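You operate a simulated robot arm through the tools that you are given. There is no shell and no other tool.

You run a simulated two-armed robot. Do the job below in one go: nothing can be reset, and whatever is moved stays where it is left.

## Task
Carry the green tub with both arms and set it on the top of the store pallet.

Only the result counts: the job must be done as asked and must still hold three seconds after the hand-in. Knocking over, shifting, dropping, spilling or breaking anything else fails it.

## Robot
Two 6-joint arms with two-finger grippers on one trunk, on a base that moves. Base frame: it is fixed to the floor where the robot stands at the start and does not move with it; the origin is under the middle of the robot, x ahead of it, y to its left, z up. Lengths are in mm, angles in degrees, forces in N, time in s.
The left shoulder is at the start at [70, 148, 1102], the right one opposite. With the tool pointing down near the work surface each hand reaches from about 140 to 440 mm from the robot's upright axis, wherever it stands, measured 20 degrees to its own side. Places, roughly: green tub [-500, 3000, 250]; top of the store pallet [600, 6000, 700]. Payload 2.45 kg a hand.
The tool frame of a hand sits at the grasp point between the pads (the TCP): z along the fingers, y along the line on which they close. The tips reach 30 mm beyond it. The gripper opens to 106 mm; its body begins 79 mm behind the TCP.
Orientation is told as [roll, pitch, yaw] about the base's x, y, z axes, in that order, counted from this pose: with the fingers straight down and closing along the base's y, the tool's x points along the base's -x, its y along +y and its z along -z.

## Interface
- The arms move only by the tool jog_arm. It takes "left_motion", "right_motion" or both (then of equal length, played together; a hand with none holds still); each is one flat list of numbers, 7 for each row, row after row: the shift along the base's x, y, z in m, then the turn, a rotation vector about the base's x, y, z in degrees, then the gripper command, from -1 (fully open) to 1 (shut), values between in proportion. In form: [dx, dy, dz, ax, ay, az, claw, dx, dy, dz, ax, ay, az, claw, ...]. A call has 1 to 20 rows; each row shifts and turns the commanded pose from where the row before left it. Each row takes 0.2 s and may step no farther than 50 mm and 8.6 degrees from the row before; otherwise, or with a gripper value out of range, the whole call is refused. A pose out of reach is approached as far as the arm can. The call stops where the force on the tool passes 40 N (or 10 N more than at its start, if that is more) or the arm is blocked; 0.2 s more then pass. The fingers move at their own pace (about 72 mm/s each) and stop on an object; they squeeze with about 26 N. The grip force told is the motor's: it shows also when the fingers shut on nothing. Time passes only in rows, and 0.2 s behind the last, so rows that do not move let the fingers close. It gives the time, the measured TCP pose, the force on the tool (base axes), the opening and the grip force at its end, in the units of the frame above (readings bear some noise), with the torque about the TCP (base axes, N m) and any sound that the robot's microphone picked up.
- Cameras (640 x 400 px; columns grow to the right, rows downward): "scene" is now at [123.8, 0.5, 1325.5]; the picture's right is [0.10, -0.99, 0.00], its down [-0.70, -0.07, -0.71] and it looks along [0.71, 0.07, -0.70] (base axes); focal length 247 px, centre (320, 200). "left" rides on the left gripper at [76, 2, -106] in its tool frame; the picture's right is [-0.02, 1.00, 0.00], its down [-0.78, -0.02, -0.62] and it looks along [-0.62, -0.01, 0.78] (tool axes); focal length 247 px, centre (320, 200). "right" rides on the right gripper at [76, -2, -106] in its tool frame; the picture's right is [0.02, 1.00, 0.00], its down [-0.78, 0.02, -0.62] and it looks along [-0.62, 0.01, 0.78] (tool axes); focal length 247 px, centre (320, 200). There is no depth. A picture from a camera that has moved, and an enlarged one, comes with that camera's place and axes in the base frame and with its lens. The place of the scene camera against the robot may be out by one fixed shift of up to 18 mm in any direction.
- camera(camera): a new picture of that camera. It takes no simulated time.
- move_column(by): slides the trunk up (or, below 0, down) by that many mm; the arms and the scene camera ride with it, the base frame stays. It gives what a move gives, with no picture.
- base_move(legs): drives the robot by 1 to 6 legs, each [ahead, left, turn to the left] in mm, mm and degrees, along the robot's own axes; the way and the turn of a leg run together, so that a leg with both is an arc; at most 1500 mm and 180 degrees a leg. The arms and the cameras ride along, it lands a little off, and it stops where it bumps. It gives what a move gives.
- aim_head(pan, tilt): turns the head with the scene camera to pan (to the left, within 86 degrees either way) and tilt (down, from -29 to 69), counted from straight ahead of the robot. It gives what a move gives.
- close_up(camera, box): a new picture of the part [left, top, right, bottom] of that camera's present view, enlarged. It takes no simulated time.
- sign_off(): hands the job in; it is judged then, once.

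Nothing tells you exact positions but the pictures and the camera data. Unless the task says otherwise, let go and move clear before handing in.

The tools are called after ">>>" by a JSON object that holds its "method" and its "body". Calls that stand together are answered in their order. jog_arm: Moves the arms, as the interface text tells. Its arguments: {"type":"object","properties":{"left_motion":{"type":"array","items":{"type":"number"}},"right_motion":{"type":"array","items":{"type":"number"}}},"required":[]} The other tools are called the same way: move_column (by) moves the trunk up or down; base_move (legs) drives the base; aim_head (pan, tilt) turns the head that bears the scene camera; camera (camera) takes a picture; close_up (camera, box) takes an enlarged picture of a part of a camera's view; sign_off () hands the job in.

At the start:

```text
clock: 0.0
left_tool_pos: [395.8, 182.8, 607.4]
left_tool_rot: [-0.1, -0.1, 0.0]
left_contact_force: [-0.6, -0.2, -0.3]
left_wrist_torque: [-0.02, 0.03, 0.03]
left_grip_width: 106.1
left_finger_force: 0.1
right_tool_pos: [399.0, -174.1, 576.2]
right_tool_rot: [0.1, 0.0, 0.0]
right_contact_force: [-0.3, -0.1, 0.4]
right_wrist_torque: [0.0, 0.04, -0.02]
right_grip_width: 106.1
right_finger_force: 0.1
trunk travel left (down, up): [-575.0, 365.0]
robot x, y, heading: [0.5, 3.4, -0.1]
head pan, tilt (commanded): [5.7, 44.7]
```

scene: 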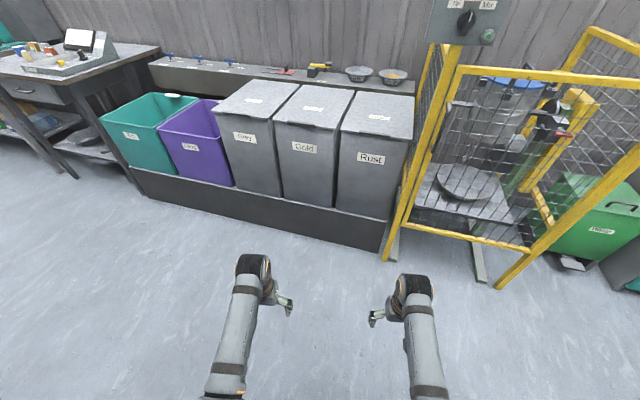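
right: 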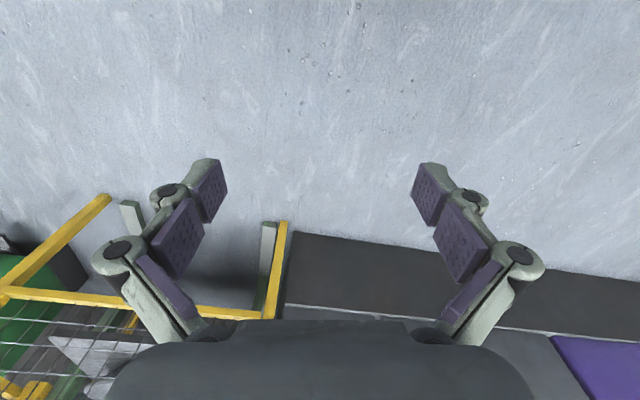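
left: 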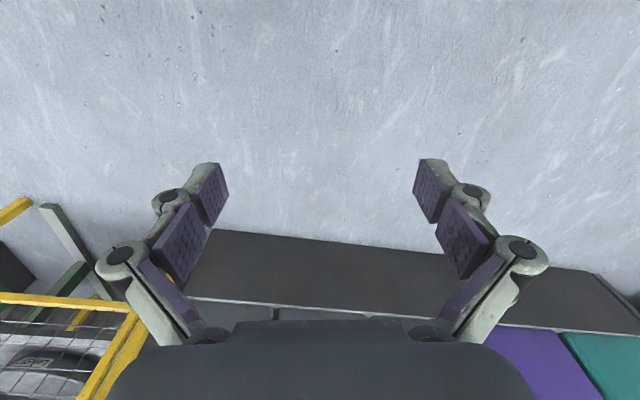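

I see a row of bins and a caged machine ahead of me; the green tub should be about 3 m to my left and the store pallet 6 m to my left. I'll turn the head to the left first to look.

>>> {"method": "aim_head", "body": {"pan": 85, "tilt": 20}}

>>> {"method": "camera", "body": {"camera": "scene"}}

```text
clock: 1.5
left_tool_pos: [396.3, 182.1, 607.6]
left_tool_rot: [0.0, 0.0, 0.0]
left_contact_force: [-0.6, 0.8, 0.1]
left_wrist_torque: [0.01, -0.01, 0.0]
left_grip_width: 106.1
left_finger_force: 0.1
right_tool_pos: [398.7, -173.9, 575.3]
right_tool_rot: [0.0, 0.0, 0.0]
right_contact_force: [0.5, 0.1, 0.1]
right_wrist_torque: [0.01, 0.03, -0.03]
right_grip_width: 106.0
right_finger_force: 0.0
trunk travel left (down, up): [-575.0, 365.0]
robot x, y, heading: [-2.9, -0.4, 0.0]
head pan, tilt (commanded): [85.0, 20.0]
```

```text
taken
camera scene: at [50.9, 85.2, 1363.7], right [1.0, -0.09, 0.0], down [-0.03, -0.34, -0.94], along [0.08, 0.94, -0.34], focal length 247 px, centre (320, 200)
```

scene: 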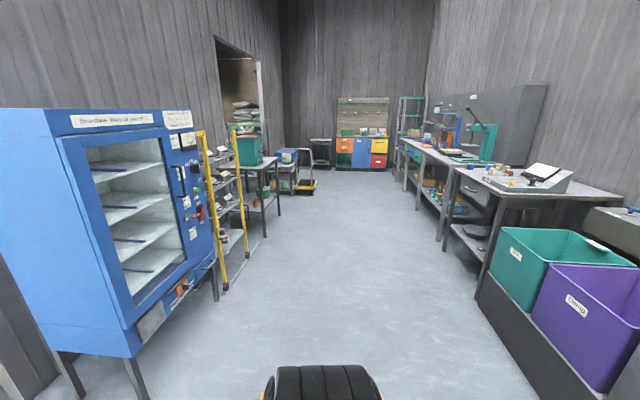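

The view down the long room shows benches left and right; the tub and the pallet are small in it. I'll enlarge the areas of interest.

>>> {"method": "close_up", "body": {"camera": "scene", "box": [190, 100, 350, 200]}}

>>> {"method": "close_up", "body": {"camera": "scene", "box": [200, 130, 328, 290]}}

>>> {"method": "close_up", "body": {"camera": "scene", "box": [310, 80, 500, 200]}}

```text
4.00 times, centred on (270, 150) of scene
camera zoom: at [50.9, 85.2, 1363.7], right [1.0, -0.09, 0.0], down [-0.03, -0.34, -0.94], along [0.08, 0.94, -0.34], focal length 989 px, centre (520, 400)
```

zoom: 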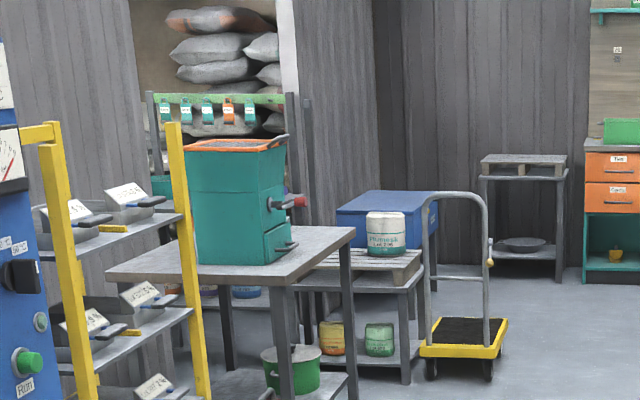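

```text
2.50 times, centred on (264, 210) of scene
camera zoom: at [50.9, 85.2, 1363.7], right [1.0, -0.09, 0.0], down [-0.03, -0.34, -0.94], along [0.08, 0.94, -0.34], focal length 618 px, centre (460, 175)
```

zoom: 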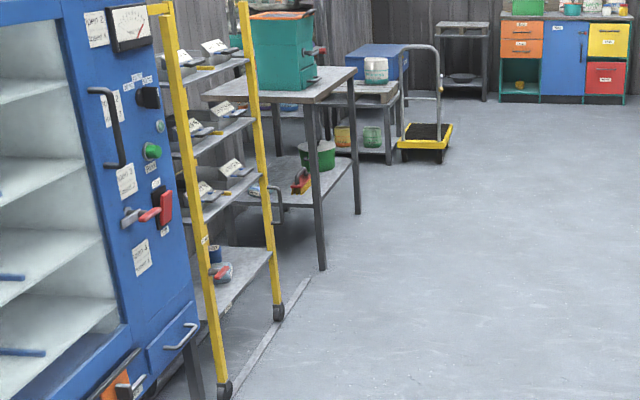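

```text
3.33 times, centred on (405, 140) of scene
camera zoom: at [50.9, 85.2, 1363.7], right [1.0, -0.09, 0.0], down [-0.03, -0.34, -0.94], along [0.08, 0.94, -0.34], focal length 824 px, centre (37, 400)
```

zoom: 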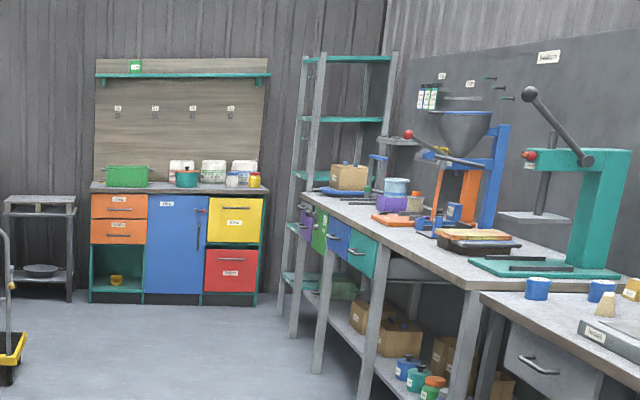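

The green tub appears to stand on the lower shelf under the table with the teal machine (at about [-500, 3000]); the store pallet is the small pallet on the dark stand in the far corner. I'll turn left and drive up the aisle for a better look.

>>> {"method": "base_move", "body": {"legs": [[0, 0, 90], [1300, -350, 0]]}}

>>> {"method": "aim_head", "body": {"pan": 30, "tilt": 25}}

>>> {"method": "camera", "body": {"camera": "scene"}}

```text
clock: 11.9
left_tool_pos: [192.2, 1664.4, 607.1]
left_tool_rot: [0.0, 0.0, 88.5]
left_contact_force: [-0.3, -0.2, -1.1]
left_wrist_torque: [-0.01, 0.02, -0.01]
left_grip_width: 106.1
left_finger_force: 0.1
right_tool_pos: [549.2, 1659.2, 574.5]
right_tool_rot: [0.0, -0.1, 88.4]
right_contact_force: [0.1, 0.6, 0.7]
right_wrist_torque: [0.0, 0.0, 0.01]
right_grip_width: 106.0
right_finger_force: 0.0
trunk travel left (down, up): [-575.0, 365.0]
robot x, y, heading: [367.2, 1261.6, 88.6]
head pan, tilt (commanded): [85.0, 20.0]
```

```text
clock: 13.2
left_tool_pos: [193.3, 1664.7, 607.4]
left_tool_rot: [0.0, -0.1, 88.5]
left_contact_force: [-0.2, 0.0, -0.2]
left_wrist_torque: [-0.01, -0.01, 0.0]
left_grip_width: 105.9
left_finger_force: 0.2
right_tool_pos: [549.9, 1658.4, 575.3]
right_tool_rot: [0.0, 0.0, 88.3]
right_contact_force: [0.3, 0.5, 0.7]
right_wrist_torque: [-0.01, 0.03, 0.01]
right_grip_width: 106.2
right_finger_force: 0.1
trunk travel left (down, up): [-575.0, 365.0]
robot x, y, heading: [366.8, 1264.2, 88.5]
head pan, tilt (commanded): [30.0, 25.0]
```

```text
taken
camera scene: at [315.2, 1387.2, 1355.7], right [0.88, 0.48, 0.0], down [0.2, -0.37, -0.91], along [-0.43, 0.8, -0.42], focal length 247 px, centre (320, 200)
```

scene: 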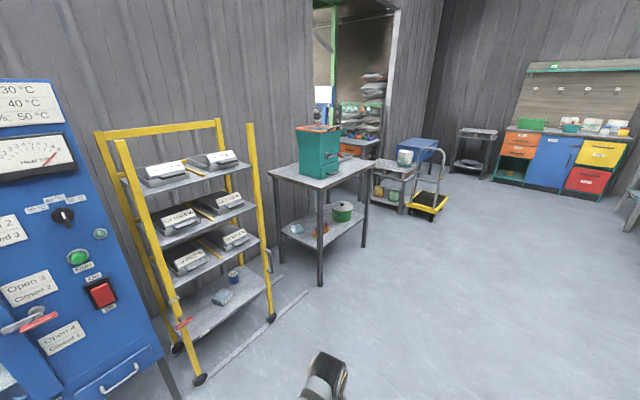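

>>> {"method": "close_up", "body": {"camera": "scene", "box": [260, 110, 388, 290]}}

>>> {"method": "close_up", "body": {"camera": "scene", "box": [284, 190, 364, 240]}}

>>> {"method": "close_up", "body": {"camera": "scene", "box": [360, 110, 520, 210]}}

```text
2.22 times, centred on (324, 200) of scene
camera zoom: at [315.2, 1387.2, 1355.7], right [0.88, 0.48, 0.0], down [0.2, -0.37, -0.91], along [-0.43, 0.8, -0.42], focal length 550 px, centre (311, 200)
```

zoom: 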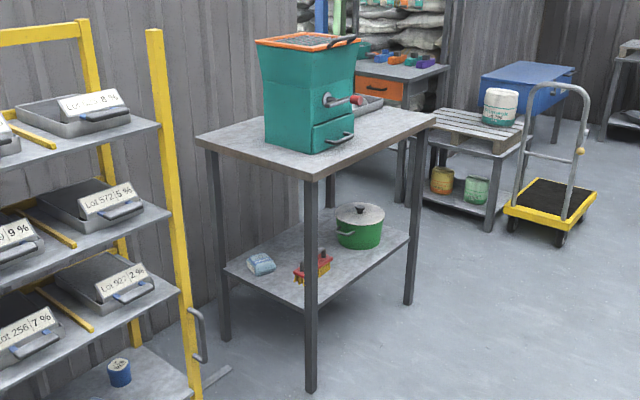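

```text
8.00 times, centred on (324, 215) of scene
camera zoom: at [315.2, 1387.2, 1355.7], right [0.88, 0.48, 0.0], down [0.2, -0.37, -0.91], along [-0.43, 0.8, -0.42], focal length 1978 px, centre (288, 80)
```

zoom: 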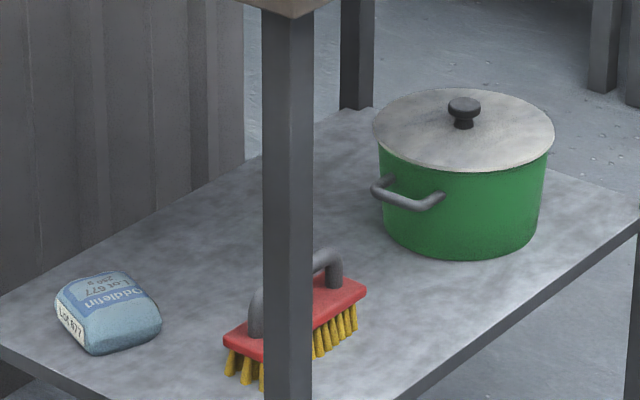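

```text
4.00 times, centred on (440, 160) of scene
camera zoom: at [315.2, 1387.2, 1355.7], right [0.88, 0.48, 0.0], down [0.2, -0.37, -0.91], along [-0.43, 0.8, -0.42], focal length 989 px, centre (-160, 360)
```

zoom: 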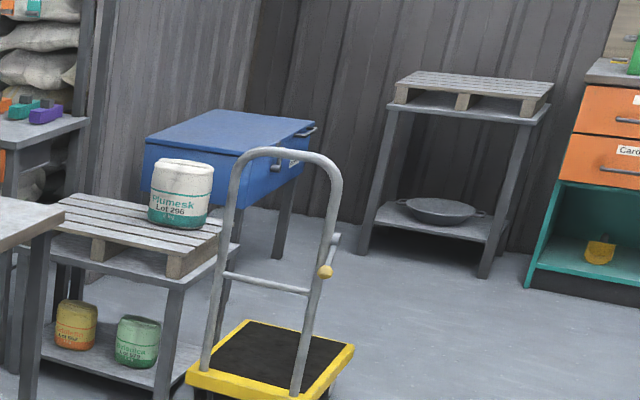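

The green tub is a lidded green pot with two side handles, standing on the lower shelf of that table; I put its centre near [-400, 3110] with the shelf at about z 317 and the table turned about 12° from my axes. I'll drive in front of the table, face it, and look more closely.

>>> {"method": "base_move", "body": {"legs": [[1400, -130, 0], [250, 0, 0], [0, 0, 79]]}}

>>> {"method": "aim_head", "body": {"pan": 0, "tilt": 45}}

>>> {"method": "camera", "body": {"camera": "scene"}}

```text
clock: 25.0
left_tool_pos: [131.1, 2813.9, 607.5]
left_tool_rot: [0.0, 0.0, 166.8]
left_contact_force: [0.4, 0.3, 0.5]
left_wrist_torque: [-0.02, 0.01, 0.01]
left_grip_width: 106.2
left_finger_force: 0.1
right_tool_pos: [207.4, 3161.8, 575.6]
right_tool_rot: [-0.1, 0.1, 166.9]
right_contact_force: [0.4, -0.6, 0.3]
right_wrist_torque: [0.0, 0.02, 0.01]
right_grip_width: 106.2
right_finger_force: 0.1
trunk travel left (down, up): [-575.0, 365.0]
robot x, y, heading: [557.6, 2902.5, 166.7]
head pan, tilt (commanded): [30.0, 25.0]
```

```text
clock: 25.9
left_tool_pos: [129.8, 2813.2, 607.3]
left_tool_rot: [0.0, 0.0, 166.8]
left_contact_force: [0.5, -0.6, 0.2]
left_wrist_torque: [0.03, -0.03, -0.01]
left_grip_width: 105.6
left_finger_force: 0.1
right_tool_pos: [208.5, 3161.3, 575.8]
right_tool_rot: [0.0, 0.0, 166.8]
right_contact_force: [-1.0, -1.1, 0.0]
right_wrist_torque: [-0.02, -0.05, 0.01]
right_grip_width: 105.9
right_finger_force: 0.0
trunk travel left (down, up): [-575.0, 365.0]
robot x, y, heading: [556.8, 2902.5, 166.6]
head pan, tilt (commanded): [0.0, 45.0]
```

```text
taken
camera scene: at [421.9, 2923.7, 1325.1], right [0.23, 0.97, 0.0], down [0.69, -0.16, -0.71], along [-0.69, 0.16, -0.71], focal length 247 px, centre (320, 200)
```

scene: 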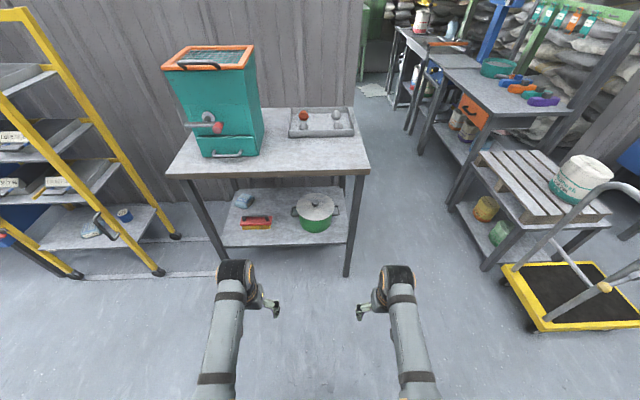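

I now face the table and see the pot with a handle on either side, on the right half of the shelf. I'll lower the trunk to look under the table top and take close-ups from two heights.

>>> {"method": "close_up", "body": {"camera": "scene", "box": [200, 160, 392, 280]}}

>>> {"method": "close_up", "body": {"camera": "scene", "box": [276, 180, 356, 230]}}

>>> {"method": "move_column", "body": {"by": -300}}

>>> {"method": "aim_head", "body": {"pan": 0, "tilt": 35}}

>>> {"method": "camera", "body": {"camera": "scene"}}

```text
3.33 times, centred on (296, 220) of scene
camera zoom: at [421.9, 2923.7, 1325.1], right [0.23, 0.97, 0.0], down [0.69, -0.16, -0.71], along [-0.69, 0.16, -0.71], focal length 824 px, centre (400, 133)
```

zoom: 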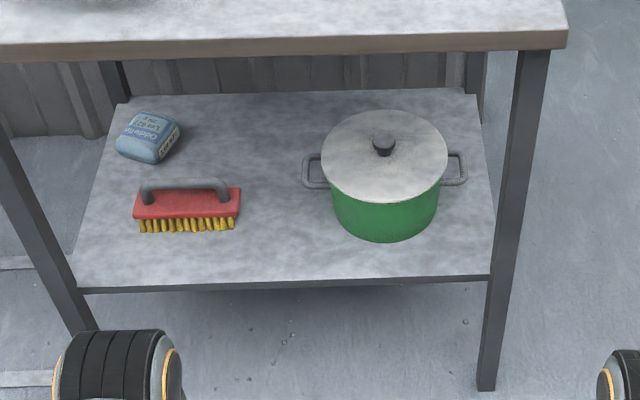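

```text
8.00 times, centred on (316, 205) of scene
camera zoom: at [421.9, 2923.7, 1325.1], right [0.23, 0.97, 0.0], down [0.69, -0.16, -0.71], along [-0.69, 0.16, -0.71], focal length 1978 px, centre (352, 160)
```

zoom: 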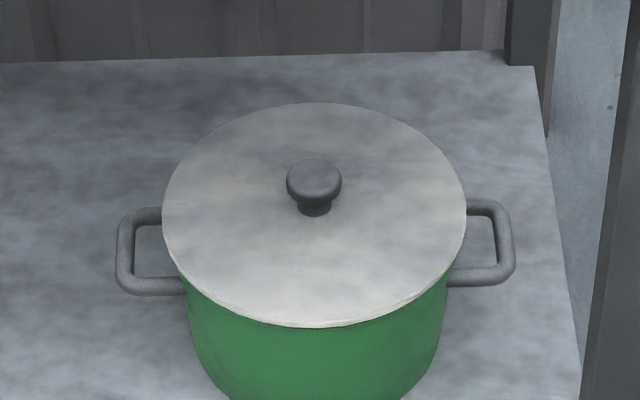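

```text
clock: 28.9
left_tool_pos: [130.8, 2813.6, 307.9]
left_tool_rot: [0.1, 0.0, 166.8]
left_contact_force: [-0.5, -0.2, -0.3]
left_wrist_torque: [0.01, 0.02, -0.01]
left_grip_width: 105.6
left_finger_force: 0.1
right_tool_pos: [209.1, 3160.9, 275.8]
right_tool_rot: [0.0, 0.0, 166.8]
right_contact_force: [0.3, -0.8, 0.5]
right_wrist_torque: [0.01, 0.01, 0.0]
right_grip_width: 106.0
right_finger_force: 0.1
trunk travel left (down, up): [-275.0, 665.0]
robot x, y, heading: [556.2, 2904.2, 166.5]
head pan, tilt (commanded): [0.0, 45.0]
```

```text
clock: 29.6
left_tool_pos: [131.3, 2813.8, 309.1]
left_tool_rot: [0.0, 0.0, 166.8]
left_contact_force: [0.0, -0.4, -0.9]
left_wrist_torque: [0.03, -0.02, -0.02]
left_grip_width: 105.9
left_finger_force: 0.1
right_tool_pos: [209.5, 3161.2, 275.7]
right_tool_rot: [0.0, 0.0, 166.8]
right_contact_force: [-0.3, 0.5, 0.0]
right_wrist_torque: [0.03, 0.03, 0.0]
right_grip_width: 106.1
right_finger_force: 0.0
trunk travel left (down, up): [-275.0, 665.0]
robot x, y, heading: [558.4, 2906.4, 166.8]
head pan, tilt (commanded): [0.0, 35.0]
```

```text
taken
camera scene: at [415.5, 2925.3, 1039.9], right [0.23, 0.97, 0.0], down [0.56, -0.13, -0.82], along [-0.8, 0.19, -0.57], focal length 247 px, centre (320, 200)
```

scene: 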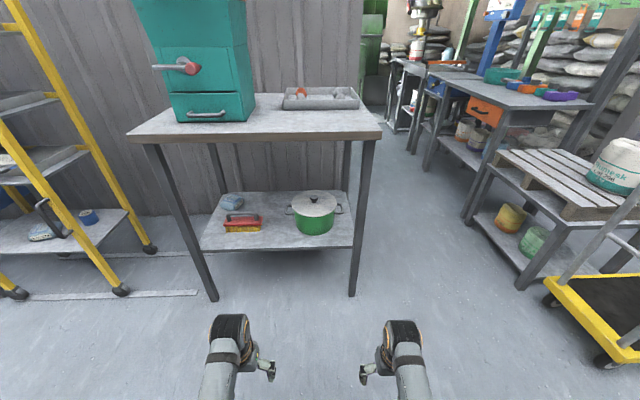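

I'll take close-ups at this lower height so I can triangulate the pot, its handles, the shelf and the legs.

>>> {"method": "close_up", "body": {"camera": "scene", "box": [276, 185, 356, 235]}}

>>> {"method": "close_up", "body": {"camera": "scene", "box": [190, 180, 382, 300]}}

>>> {"method": "close_up", "body": {"camera": "scene", "box": [180, 290, 452, 400]}}

```text
8.00 times, centred on (316, 210) of scene
camera zoom: at [415.5, 2925.3, 1039.9], right [0.23, 0.97, 0.0], down [0.56, -0.13, -0.82], along [-0.8, 0.19, -0.57], focal length 1978 px, centre (352, 120)
```

zoom: 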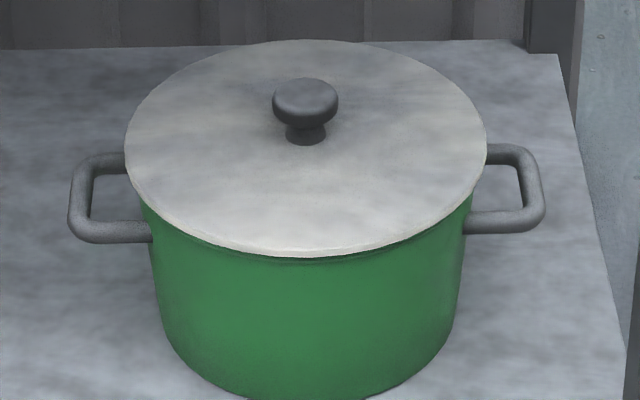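

```text
3.33 times, centred on (286, 240) of scene
camera zoom: at [415.5, 2925.3, 1039.9], right [0.23, 0.97, 0.0], down [0.56, -0.13, -0.82], along [-0.8, 0.19, -0.57], focal length 824 px, centre (433, 67)
```

zoom: 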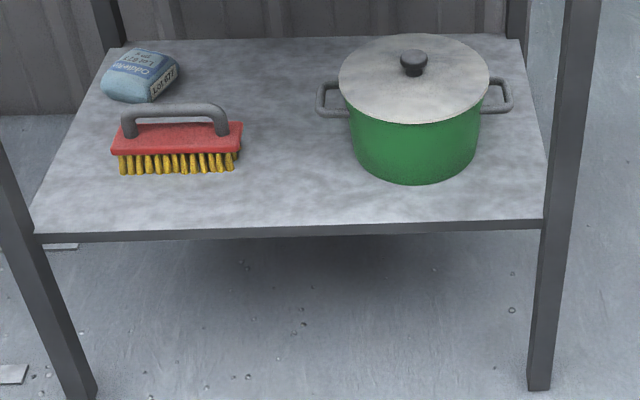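

```text
2.35 times, centred on (316, 345) of scene
camera zoom: at [415.5, 2925.3, 1039.9], right [0.23, 0.97, 0.0], down [0.56, -0.13, -0.82], along [-0.8, 0.19, -0.57], focal length 582 px, centre (329, -141)
```

zoom: 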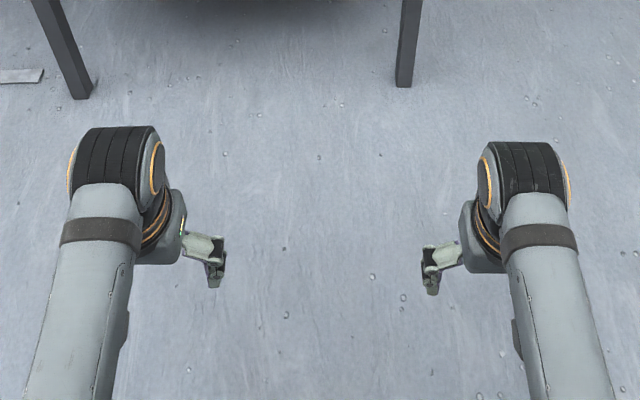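

The pot is about 970 mm ahead of me, handles at roughly ±120 mm from its centre and z ≈ 405, shelf near z 325, and the right table leg stands just in front of the right handle. I'll bring both tools to a horizontal, forward-pointing pose in the free space here to learn how the arms look.

>>> {"method": "jog_arm", "body": {"left_motion": [-0.01245, 0.00665, 0.0089, 1.869, 7.966, 0, -1, -0.01245, 0.00665, 0.0089, 1.869, 7.966, 0, -1, -0.01245, 0.00665, 0.0089, 1.869, 7.966, 0, -1, -0.01245, 0.00665, 0.0089, 1.869, 7.966, 0, -1, -0.01245, 0.00665, 0.0089, 1.869, 7.966, 0, -1, -0.01245, 0.00665, 0.0089, 1.869, 7.966, 0, -1, -0.01245, 0.00665, 0.0089, 1.869, 7.966, 0, -1, -0.01245, 0.00665, 0.0089, 1.869, 7.966, 0, -1, -0.01245, 0.00665, 0.0089, 1.869, 7.966, 0, -1, -0.01245, 0.00665, 0.0089, 1.869, 7.966, 0, -1, -0.01245, 0.00665, 0.0089, 1.869, 7.966, 0, -1], "right_motion": [-0.0138, 0.0009, 0.0119, 1.869, 7.966, 0, -1, -0.0138, 0.0009, 0.0119, 1.869, 7.966, 0, -1, -0.0138, 0.0009, 0.0119, 1.869, 7.966, 0, -1, -0.0138, 0.0009, 0.0119, 1.869, 7.966, 0, -1, -0.0138, 0.0009, 0.0119, 1.869, 7.966, 0, -1, -0.0138, 0.0009, 0.0119, 1.869, 7.966, 0, -1, -0.0138, 0.0009, 0.0119, 1.869, 7.966, 0, -1, -0.0138, 0.0009, 0.0119, 1.869, 7.966, 0, -1, -0.0138, 0.0009, 0.0119, 1.869, 7.966, 0, -1, -0.0138, 0.0009, 0.0119, 1.869, 7.966, 0, -1, -0.0138, 0.0009, 0.0119, 1.869, 7.966, 0, -1]}}

>>> {"method": "camera", "body": {"camera": "scene"}}

>>> {"method": "camera", "body": {"camera": "left"}}

>>> {"method": "camera", "body": {"camera": "right"}}

```text
clock: 32.0
left_tool_pos: [12.5, 2876.7, 386.1]
left_tool_rot: [12.5, -79.4, 150.2]
left_contact_force: [-0.6, 0.2, -0.6]
left_wrist_torque: [0.0, -0.03, 0.01]
left_grip_width: 106.2
left_finger_force: 0.0
left hand out of reach, approached as far as the arm can: row 10, 11
right_tool_pos: [77.2, 3165.2, 384.3]
right_tool_rot: [-7.1, -79.3, 177.3]
right_contact_force: [-0.4, 0.4, 0.0]
right_wrist_torque: [0.01, 0.01, -0.02]
right_grip_width: 106.1
right_finger_force: 0.0
right hand out of reach, approached as far as the arm can: row 10, 11
trunk travel left (down, up): [-275.0, 665.0]
robot x, y, heading: [556.3, 2901.3, 166.9]
head pan, tilt (commanded): [0.0, 35.0]
```

```text
taken
camera scene: at [415.4, 2925.3, 1039.9], right [0.23, 0.97, 0.0], down [0.56, -0.13, -0.82], along [-0.8, 0.19, -0.57], focal length 247 px, centre (320, 200)
```

scene: 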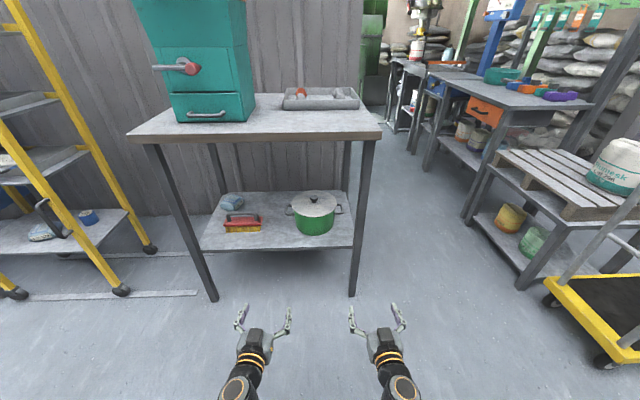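

```text
taken
camera left: at [124.1, 2840.1, 329.8], right [-0.3, -0.95, 0.06], down [0.46, -0.09, 0.88], along [-0.83, 0.29, 0.47], focal length 247 px, centre (320, 200)
```

left: 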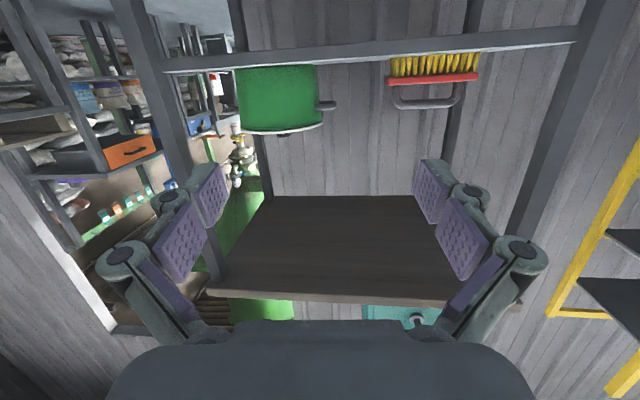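

```text
taken
camera right: at [196.5, 3148.8, 329.3], right [-0.16, -0.99, -0.04], down [0.45, -0.11, 0.88], along [-0.88, 0.12, 0.47], focal length 247 px, centre (320, 200)
```

right: 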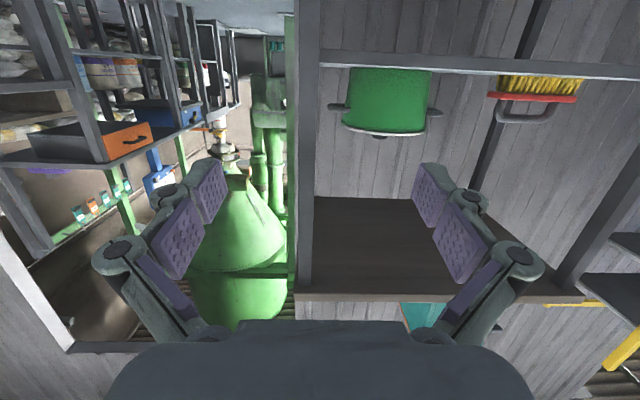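

Both tools are now nearly horizontal but at the arm's limit at this trunk height, so the trunk needs to come down while the hands go up. I'll zoom in on the grippers first.

>>> {"method": "close_up", "body": {"camera": "scene", "box": [200, 290, 440, 400]}}

>>> {"method": "close_up", "body": {"camera": "right", "box": [290, 30, 450, 150]}}

>>> {"method": "close_up", "body": {"camera": "left", "box": [150, 30, 350, 150]}}

```text
2.67 times, centred on (320, 345) of scene
camera zoom: at [415.4, 2925.3, 1039.9], right [0.23, 0.97, 0.0], down [0.56, -0.13, -0.82], along [-0.8, 0.19, -0.57], focal length 660 px, centre (320, -187)
```

zoom: 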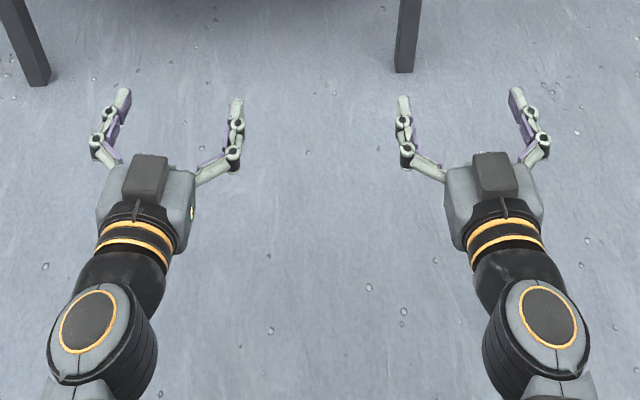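

```text
3.33 times, centred on (370, 90) of right
camera zoom: at [196.5, 3148.8, 329.3], right [-0.16, -0.99, -0.04], down [0.45, -0.11, 0.88], along [-0.88, 0.12, 0.47], focal length 823 px, centre (153, 567)
```

zoom: 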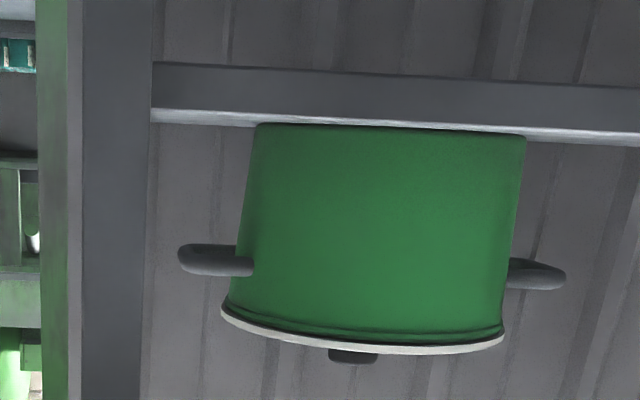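

```text
3.20 times, centred on (250, 90) of left
camera zoom: at [124.1, 2840.1, 329.8], right [-0.3, -0.95, 0.06], down [0.46, -0.09, 0.88], along [-0.83, 0.29, 0.47], focal length 790 px, centre (544, 552)
```

zoom: 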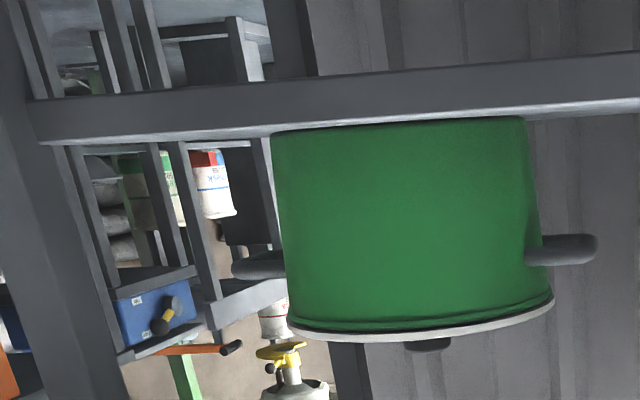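

The grippers are slim across their thickness and wide along their closing line, with a hump on the side opposite the wrist camera. I'll lower the trunk further, so that the arms can reach level under the table.

>>> {"method": "move_column", "body": {"by": -220}}

```text
clock: 34.4
left_tool_pos: [1.5, 2867.8, 277.3]
left_tool_rot: [76.0, -87.0, 88.4]
left_contact_force: [0.0, 0.0, 0.9]
left_wrist_torque: [0.03, -0.02, -0.06]
left_grip_width: 106.0
left_finger_force: 0.0
right_tool_pos: [71.0, 3178.9, 275.4]
right_tool_rot: [-62.5, -87.7, -128.6]
right_contact_force: [-0.4, 0.4, 0.7]
right_wrist_torque: [-0.01, 0.03, -0.03]
right_grip_width: 105.9
right_finger_force: 0.0
trunk travel left (down, up): [-55.0, 885.0]
robot x, y, heading: [555.9, 2900.1, 166.9]
head pan, tilt (commanded): [0.0, 35.0]
```

The hands ended somewhat higher relative to the trunk than I expected, so I'll hold still for a few rows to see where the commanded pose is.

>>> {"method": "jog_arm", "body": {"left_motion": [0, 0, 0, 0, 0, 0, -1, 0, 0, 0, 0, 0, 0, -1], "right_motion": [0, 0, 0, 0, 0, 0, -1, 0, 0, 0, 0, 0, 0, -1]}}

```text
clock: 35.2
left_tool_pos: [-2.4, 2866.1, 278.7]
left_tool_rot: [81.8, -86.9, 83.0]
left_contact_force: [0.1, 0.6, -0.4]
left_wrist_torque: [0.02, -0.04, 0.01]
left_grip_width: 106.2
left_finger_force: 0.0
right_tool_pos: [70.2, 3181.1, 278.2]
right_tool_rot: [-69.4, -87.8, -121.9]
right_contact_force: [0.6, 0.0, 0.7]
right_wrist_torque: [0.0, -0.03, 0.04]
right_grip_width: 106.1
right_finger_force: 0.0
trunk travel left (down, up): [-55.0, 885.0]
robot x, y, heading: [556.0, 2905.2, 166.5]
head pan, tilt (commanded): [0.0, 35.0]
stopped in row 2 (left hand): the arm was blocked; the commanded pose is now the measured one
```

Both tools are level now at z ≈ 278. I'll raise them to handle height, roll them so the fingers close vertically (cameras outward), and yaw the right one a little outward so it will pass the table leg.

>>> {"method": "jog_arm", "body": {"left_motion": [0, 0, 0.0117, -7.62, 2.07, -0.06, -1, 0, 0, 0.0117, -7.62, 2.07, -0.06, -1, 0, 0, 0.0117, -7.62, 2.07, -0.06, -1, 0, 0, 0.0117, -7.62, 2.07, -0.06, -1, 0, 0, 0.0117, -7.62, 2.07, -0.06, -1, 0, 0, 0.0117, -7.62, 2.07, -0.06, -1, 0, 0, 0.0117, -7.62, 2.07, -0.06, -1, 0, 0, 0.0117, -7.62, 2.07, -0.06, -1, 0, 0, 0.0117, -7.62, 2.07, -0.06, -1, 0, 0, 0.0117, -7.62, 2.07, -0.06, -1, 0, 0, 0.0117, -7.62, 2.07, -0.06, -1, 0, 0, 0, 0, 0, 1.9, -1, 0, 0, 0, 0, 0, 0, -1], "right_motion": [0, 0, 0.0117, 7.844, -1.568, 0.108, -1, 0, 0, 0.0117, 7.844, -1.568, 0.108, -1, 0, 0, 0.0117, 7.844, -1.568, 0.108, -1, 0, 0, 0.0117, 7.844, -1.568, 0.108, -1, 0, 0, 0.0117, 7.844, -1.568, 0.108, -1, 0, 0, 0.0117, 7.844, -1.568, 0.108, -1, 0, 0, 0.0117, 7.844, -1.568, 0.108, -1, 0, 0, 0.0117, 7.844, -1.568, 0.108, -1, 0, 0, 0.0117, 7.844, -1.568, 0.108, -1, 0, 0, 0.0117, 7.844, -1.568, 0.108, -1, 0, 0, 0.0117, 7.844, -1.568, 0.108, -1, 0, 0, 0, 0, 0, -5.5, -1, 0, 0, 0, 0, 0, -5.5, -1]}}

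>>> {"method": "camera", "body": {"camera": "scene"}}

```text
clock: 36.8
left_tool_pos: [-7.2, 2855.2, 308.5]
left_tool_rot: [87.2, -24.9, 75.3]
left_contact_force: [-0.4, -0.3, 1.0]
left_wrist_torque: [0.01, -0.03, 0.01]
left_grip_width: 106.3
left_finger_force: 0.3
right_tool_pos: [70.2, 3193.1, 305.3]
right_tool_rot: [-86.7, -25.3, -102.3]
right_contact_force: [-1.3, 0.2, 0.5]
right_wrist_torque: [-0.01, -0.01, 0.04]
right_grip_width: 106.0
right_finger_force: 0.0
trunk travel left (down, up): [-55.0, 885.0]
robot x, y, heading: [557.3, 2901.8, 167.1]
head pan, tilt (commanded): [0.0, 35.0]
stopped in row 8 (left hand): the arm was blocked; the commanded pose is now the measured one
```

```text
taken
camera scene: at [415.9, 2924.3, 825.0], right [0.23, 0.97, 0.0], down [0.56, -0.13, -0.82], along [-0.8, 0.19, -0.57], focal length 247 px, centre (320, 200)
```

scene: 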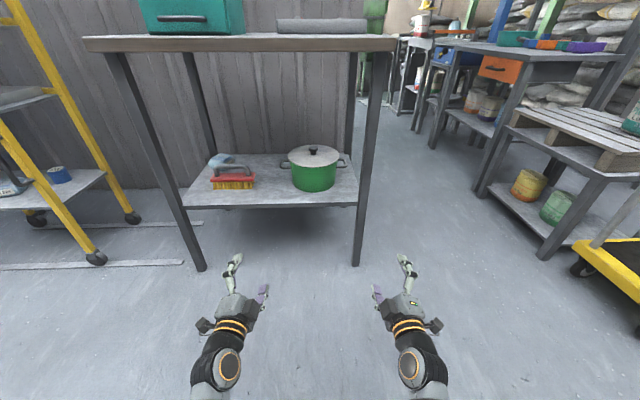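

The cameras turn out to be real boxes on the outer side of the grippers, and the arms got blocked before rising fully. I'll look down at my own arms to understand their posture.

>>> {"method": "aim_head", "body": {"pan": 20, "tilt": 69}}

>>> {"method": "camera", "body": {"camera": "scene"}}

>>> {"method": "camera", "body": {"camera": "left"}}

>>> {"method": "camera", "body": {"camera": "right"}}

```text
clock: 37.8
left_tool_pos: [-6.7, 2856.0, 308.3]
left_tool_rot: [87.2, -24.9, 75.2]
left_contact_force: [-0.1, 0.1, 0.3]
left_wrist_torque: [-0.02, 0.02, 0.03]
left_grip_width: 105.9
left_finger_force: 0.0
right_tool_pos: [69.5, 3194.0, 304.9]
right_tool_rot: [-86.6, -25.3, -102.3]
right_contact_force: [-0.7, -0.6, 0.6]
right_wrist_torque: [0.01, -0.01, -0.02]
right_grip_width: 106.0
right_finger_force: 0.0
trunk travel left (down, up): [-55.0, 885.0]
robot x, y, heading: [559.0, 2900.1, 166.9]
head pan, tilt (commanded): [20.0, 68.8]
```

```text
taken
camera scene: at [445.7, 2897.7, 781.2], right [-0.12, 0.99, 0.0], down [0.93, 0.11, -0.36], along [-0.36, -0.04, -0.93], focal length 247 px, centre (320, 200)
```

scene: 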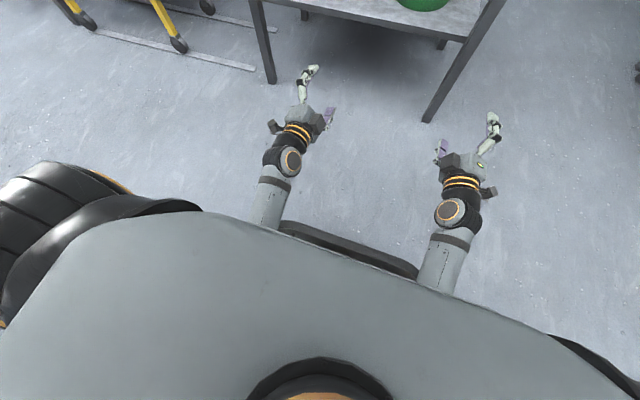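

```text
taken
camera left: at [76.5, 2760.2, 282.8], right [-0.15, -0.38, 0.91], down [0.78, 0.52, 0.34], along [-0.61, 0.76, 0.21], focal length 247 px, centre (320, 200)
```

left: 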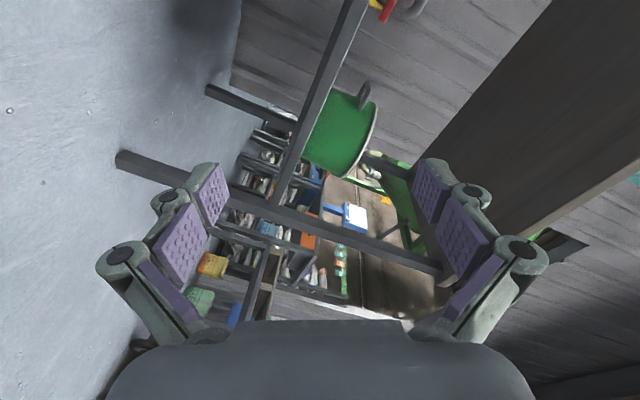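

```text
taken
camera right: at [189.9, 3241.9, 280.0], right [-0.03, -0.41, -0.91], down [0.46, -0.82, 0.35], along [-0.89, -0.41, 0.21], focal length 247 px, centre (320, 200)
```

right: 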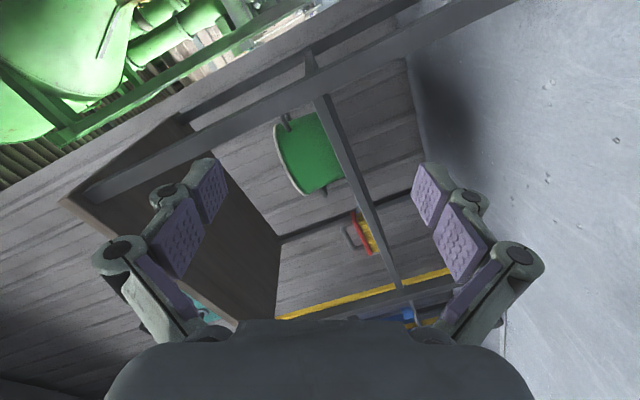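

My forearms seem to be hemmed in by my own base at this low trunk height. I'll raise the trunk by 90 mm, then finish the roll and the lift.

>>> {"method": "move_column", "body": {"by": 90}}

>>> {"method": "jog_arm", "body": {"left_motion": [0, 0, 0, 0, 0, 0, -1, 0, 0, 0, 0, 0, 0, -1], "right_motion": [0, 0, 0, 0, 0, 0, -1, 0, 0, 0, 0, 0, 0, -1]}}

```text
clock: 39.0
left_tool_pos: [-8.3, 2857.0, 392.8]
left_tool_rot: [87.4, -24.9, 75.2]
left_contact_force: [0.2, 0.0, -0.8]
left_wrist_torque: [0.0, 0.04, 0.0]
left_grip_width: 106.3
left_finger_force: 0.1
right_tool_pos: [68.0, 3194.1, 389.4]
right_tool_rot: [-86.7, -25.3, -102.3]
right_contact_force: [0.6, 0.6, -0.6]
right_wrist_torque: [-0.02, -0.02, -0.01]
right_grip_width: 106.0
right_finger_force: 0.2
trunk travel left (down, up): [-145.0, 795.0]
robot x, y, heading: [556.0, 2902.6, 167.0]
head pan, tilt (commanded): [20.0, 68.8]
```

```text
clock: 39.6
left_tool_pos: [-7.8, 2856.5, 394.3]
left_tool_rot: [87.2, -24.8, 75.4]
left_contact_force: [0.8, -0.2, 1.2]
left_wrist_torque: [0.04, -0.01, -0.03]
left_grip_width: 105.8
left_finger_force: 0.1
right_tool_pos: [68.7, 3194.0, 390.9]
right_tool_rot: [-86.7, -25.3, -102.3]
right_contact_force: [0.4, 0.2, -0.1]
right_wrist_torque: [0.04, 0.0, -0.03]
right_grip_width: 105.9
right_finger_force: 0.1
trunk travel left (down, up): [-145.0, 795.0]
robot x, y, heading: [556.2, 2899.7, 166.8]
head pan, tilt (commanded): [20.0, 68.8]
```

The arms move freely again at this height. I'll finish the roll, level the tools, bring them to ±121 mm either side of my centreline at z ≈ 404, and part-close the fingers to about 60 mm.

>>> {"method": "jog_arm", "body": {"left_motion": [0.01386, 0.00744, 0.002, -7.947, 2.25, -0.364, -0.13, 0.01386, 0.00744, 0.002, -7.947, 2.25, -0.364, -0.13, 0.01386, 0.00744, 0.002, -7.947, 2.25, -0.364, -0.13, 0.01386, 0.00744, 0.002, 0.57, 2.43, 2.6, -0.13, 0.01386, 0.00744, 0.002, 0, 0, 0, -0.13, 0, 0, 0, 0, 0, 0, -0.13], "right_motion": [0.00952, -0.0129, 0.0026, 8.266, -1.59, 0.44, -0.13, 0.00952, -0.0129, 0.0026, 8.266, -1.59, 0.44, -0.13, 0.00952, -0.0129, 0.0026, 8.266, -1.59, 0.44, -0.13, 0.00952, -0.0129, 0.0026, 0.35, 1.46, -5.65, -0.13, 0.00952, -0.0129, 0.0026, 0.35, 1.46, -5.65, -0.13, 0, 0, 0, 0, 0, 0, -0.13]}}

>>> {"method": "aim_head", "body": {"pan": 0, "tilt": 45}}

>>> {"method": "camera", "body": {"camera": "scene"}}

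>>> {"method": "camera", "body": {"camera": "left"}}

>>> {"method": "camera", "body": {"camera": "right"}}

```text
clock: 40.3
left_tool_pos: [20.0, 2861.8, 396.2]
left_tool_rot: [87.8, 2.6, 69.7]
left_contact_force: [-0.2, 0.2, 0.6]
left_wrist_torque: [0.0, 0.01, -0.05]
left_grip_width: 59.8
left_finger_force: 0.2
left hand out of reach, approached as far as the arm can: row 3
right_tool_pos: [91.5, 3179.0, 395.1]
right_tool_rot: [-87.4, 1.8, -96.8]
right_contact_force: [0.7, -0.2, -0.1]
right_wrist_torque: [-0.01, 0.01, 0.01]
right_grip_width: 59.9
right_finger_force: 0.0
right hand out of reach, approached as far as the arm can: row 3
trunk travel left (down, up): [-145.0, 795.0]
robot x, y, heading: [556.0, 2902.0, 166.8]
head pan, tilt (commanded): [20.0, 68.8]
stopped in row 3 (left hand): the arm was blocked; the commanded pose is now the measured one
```

```text
clock: 41.2
left_tool_pos: [19.6, 2861.1, 396.6]
left_tool_rot: [87.7, 2.5, 69.7]
left_contact_force: [0.4, -0.3, 0.4]
left_wrist_torque: [0.05, -0.02, 0.01]
left_grip_width: 59.9
left_finger_force: 0.1
right_tool_pos: [92.4, 3178.0, 394.4]
right_tool_rot: [-87.5, 1.8, -96.9]
right_contact_force: [0.2, -0.2, 1.0]
right_wrist_torque: [-0.03, -0.01, 0.01]
right_grip_width: 59.8
right_finger_force: 0.0
trunk travel left (down, up): [-145.0, 795.0]
robot x, y, heading: [559.9, 2903.3, 167.0]
head pan, tilt (commanded): [0.0, 45.0]
```

```text
taken
camera scene: at [422.0, 2923.7, 895.0], right [0.23, 0.97, 0.0], down [0.69, -0.16, -0.71], along [-0.69, 0.16, -0.71], focal length 247 px, centre (320, 200)
```

scene: 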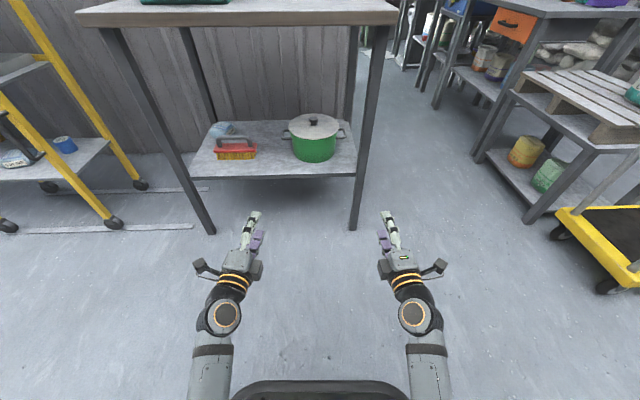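

```text
taken
camera left: at [92.4, 2754.4, 406.0], right [-0.01, 0.08, 1.0], down [0.85, 0.52, -0.03], along [-0.52, 0.85, -0.07], focal length 247 px, centre (320, 200)
```

left: 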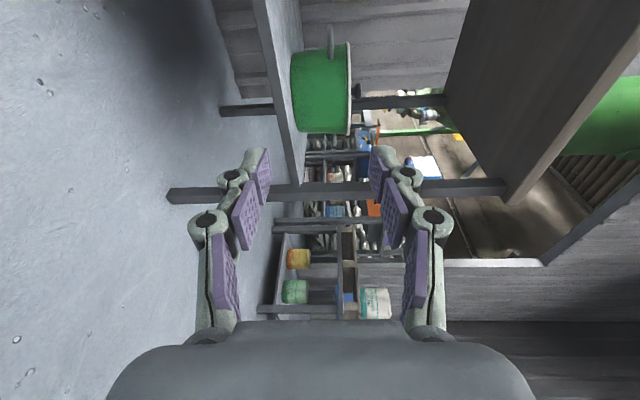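

```text
taken
camera right: at [207.7, 3241.9, 404.2], right [0.05, 0.05, -1.0], down [0.52, -0.85, -0.01], along [-0.85, -0.52, -0.07], focal length 247 px, centre (320, 200)
```

right: 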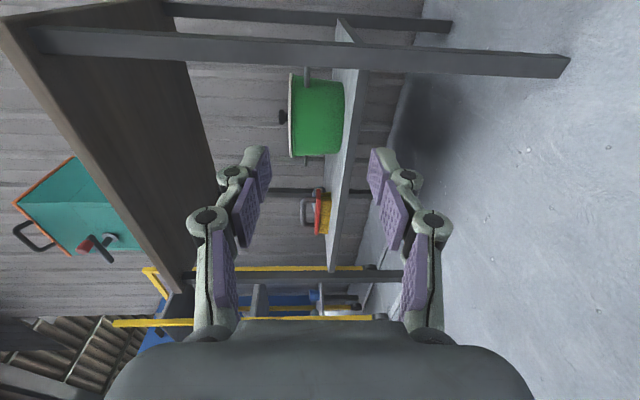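

The fingers now close vertically; the arms' usable shell is narrow (wrist must stay roughly 365–460 mm from the shoulder). I'll zoom in on the hands to judge the size of the camera boxes and the humps.

>>> {"method": "close_up", "body": {"camera": "scene", "box": [184, 200, 280, 340]}}

>>> {"method": "close_up", "body": {"camera": "scene", "box": [360, 200, 456, 340]}}

>>> {"method": "close_up", "body": {"camera": "scene", "box": [180, 90, 390, 240]}}

```text
2.86 times, centred on (232, 270) of scene
camera zoom: at [422.0, 2923.7, 895.0], right [0.23, 0.97, 0.0], down [0.69, -0.16, -0.71], along [-0.69, 0.16, -0.71], focal length 707 px, centre (571, 0)
```

zoom: 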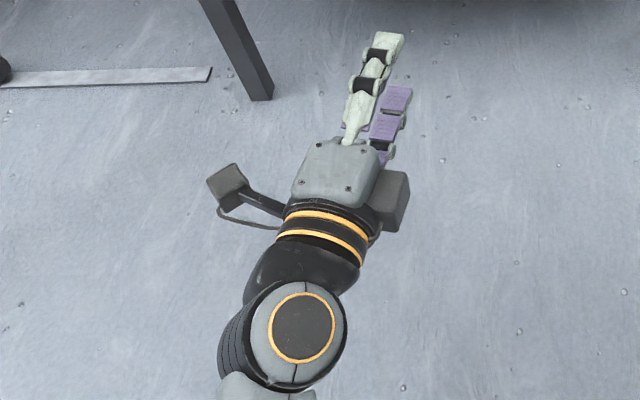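

```text
2.86 times, centred on (408, 270) of scene
camera zoom: at [422.0, 2923.7, 895.0], right [0.23, 0.97, 0.0], down [0.69, -0.16, -0.71], along [-0.69, 0.16, -0.71], focal length 707 px, centre (69, 0)
```

zoom: 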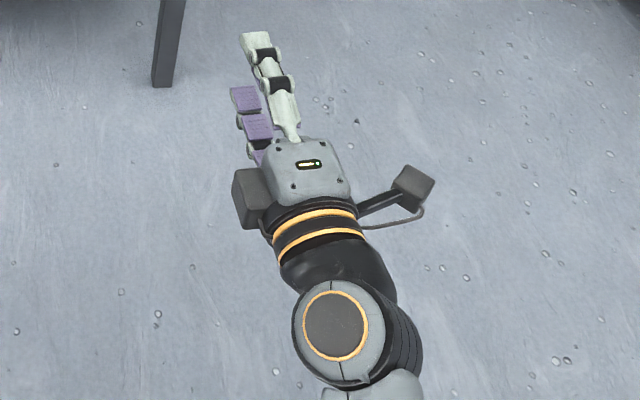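

```text
2.67 times, centred on (285, 165) of scene
camera zoom: at [422.0, 2923.7, 895.0], right [0.23, 0.97, 0.0], down [0.69, -0.16, -0.71], along [-0.69, 0.16, -0.71], focal length 660 px, centre (413, 293)
```

zoom: 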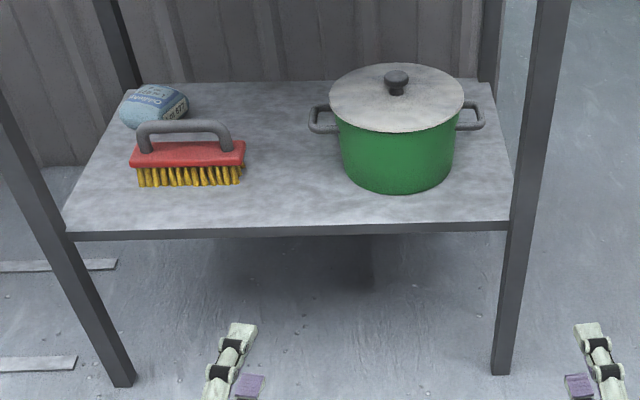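

The camera boxes and humps are solid, and the right table leg (about 152 mm right of the pot's centre, just in front of it) would catch the right hand on a straight approach. So I'll come in from the front-left, heading about 148°, take the handles at their near ends, and draw the pot forward first. I'll turn right and shift left to line up further back.

>>> {"method": "base_move", "body": {"legs": [[0, 0, -19], [150, 325, 0]]}}

>>> {"method": "move_column", "body": {"by": 33}}

>>> {"method": "camera", "body": {"camera": "scene"}}

```text
clock: 44.5
left_tool_pos: [-261.9, 2843.1, 396.7]
left_tool_rot: [87.6, 2.4, 51.0]
left_contact_force: [-0.4, -0.4, -0.3]
left_wrist_torque: [0.0, 0.03, -0.04]
left_grip_width: 59.6
left_finger_force: 0.0
right_tool_pos: [-90.9, 3119.0, 394.5]
right_tool_rot: [-87.4, 1.8, -115.6]
right_contact_force: [0.0, -0.2, -0.5]
right_wrist_torque: [-0.01, 0.0, 0.04]
right_grip_width: 60.1
right_finger_force: 0.2
trunk travel left (down, up): [-145.0, 795.0]
robot x, y, heading: [259.8, 2707.6, 147.9]
head pan, tilt (commanded): [0.0, 45.0]
```

```text
clock: 45.3
left_tool_pos: [-261.1, 2842.7, 429.1]
left_tool_rot: [87.8, 2.5, 50.9]
left_contact_force: [0.1, 0.4, 0.5]
left_wrist_torque: [-0.01, -0.05, 0.0]
left_grip_width: 59.9
left_finger_force: 0.0
right_tool_pos: [-90.8, 3119.6, 428.3]
right_tool_rot: [-87.5, 1.9, -115.6]
right_contact_force: [0.3, -0.7, -1.2]
right_wrist_torque: [0.03, -0.02, 0.04]
right_grip_width: 59.8
right_finger_force: 0.1
trunk travel left (down, up): [-178.0, 762.0]
robot x, y, heading: [262.4, 2706.7, 148.0]
head pan, tilt (commanded): [0.0, 45.0]
```

```text
taken
camera scene: at [141.3, 2769.7, 928.1], right [0.53, 0.85, 0.0], down [0.6, -0.37, -0.71], along [-0.6, 0.37, -0.71], focal length 247 px, centre (320, 200)
```

scene: 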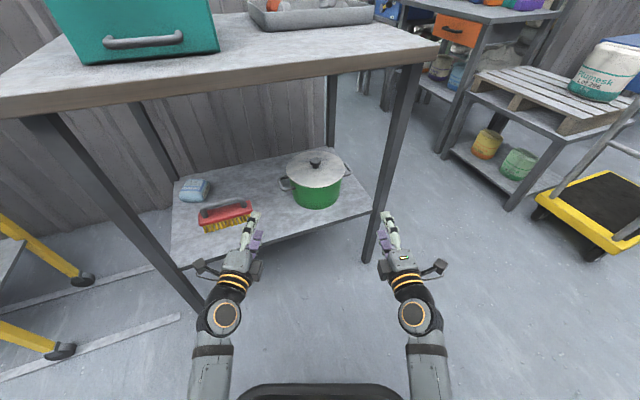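

The base landed where I wanted it. I'll enlarge the pot and the hands from here to refine the pot's place.

>>> {"method": "close_up", "body": {"camera": "scene", "box": [240, 130, 400, 230]}}

>>> {"method": "close_up", "body": {"camera": "scene", "box": [190, 180, 460, 350]}}

>>> {"method": "camera", "body": {"camera": "left"}}

>>> {"method": "camera", "body": {"camera": "right"}}

```text
4.00 times, centred on (320, 180) of scene
camera zoom: at [141.3, 2769.7, 928.1], right [0.53, 0.85, 0.0], down [0.6, -0.37, -0.71], along [-0.6, 0.37, -0.71], focal length 989 px, centre (320, 280)
```

zoom: 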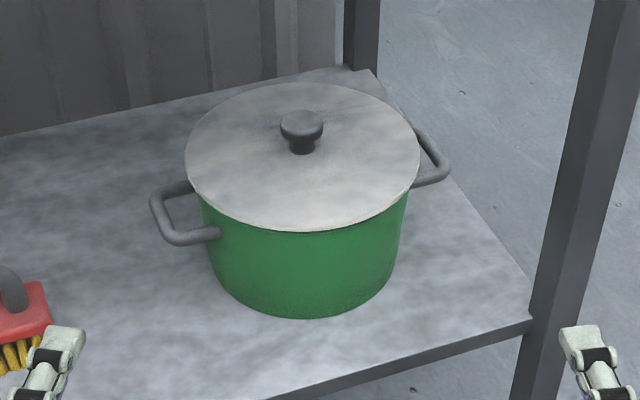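

```text
2.35 times, centred on (325, 265) of scene
camera zoom: at [141.3, 2769.7, 928.1], right [0.53, 0.85, 0.0], down [0.6, -0.37, -0.71], along [-0.6, 0.37, -0.71], focal length 582 px, centre (308, 47)
```

zoom: 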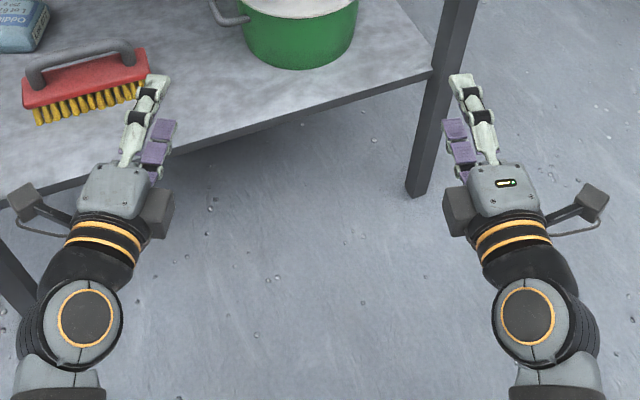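

```text
taken
camera left: at [-227.6, 2717.9, 439.0], right [0.01, 0.08, 1.0], down [0.98, 0.22, -0.03], along [-0.22, 0.97, -0.07], focal length 247 px, centre (320, 200)
```

left: 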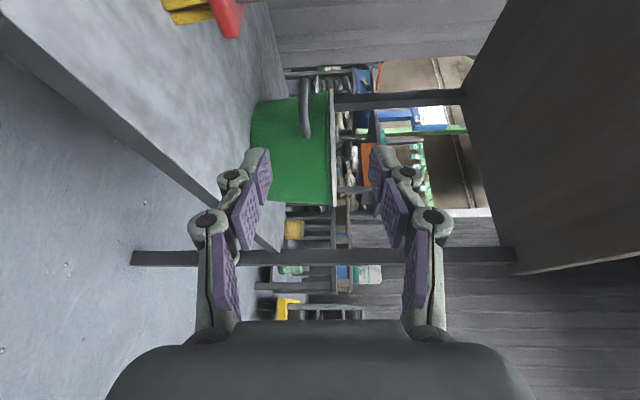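

```text
taken
camera right: at [38.8, 3143.1, 437.1], right [0.06, 0.03, -1.0], down [0.22, -0.97, -0.01], along [-0.97, -0.22, -0.07], focal length 247 px, centre (320, 200)
```

right: 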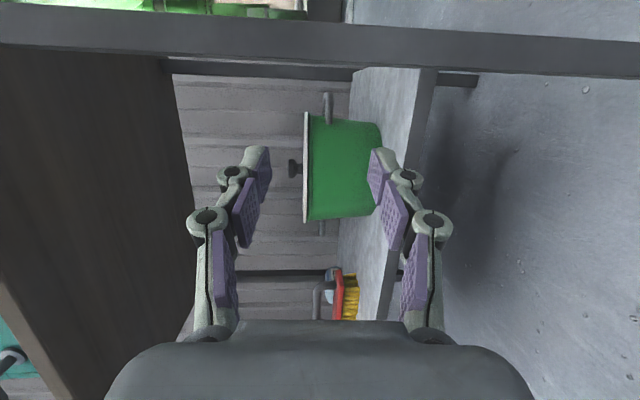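

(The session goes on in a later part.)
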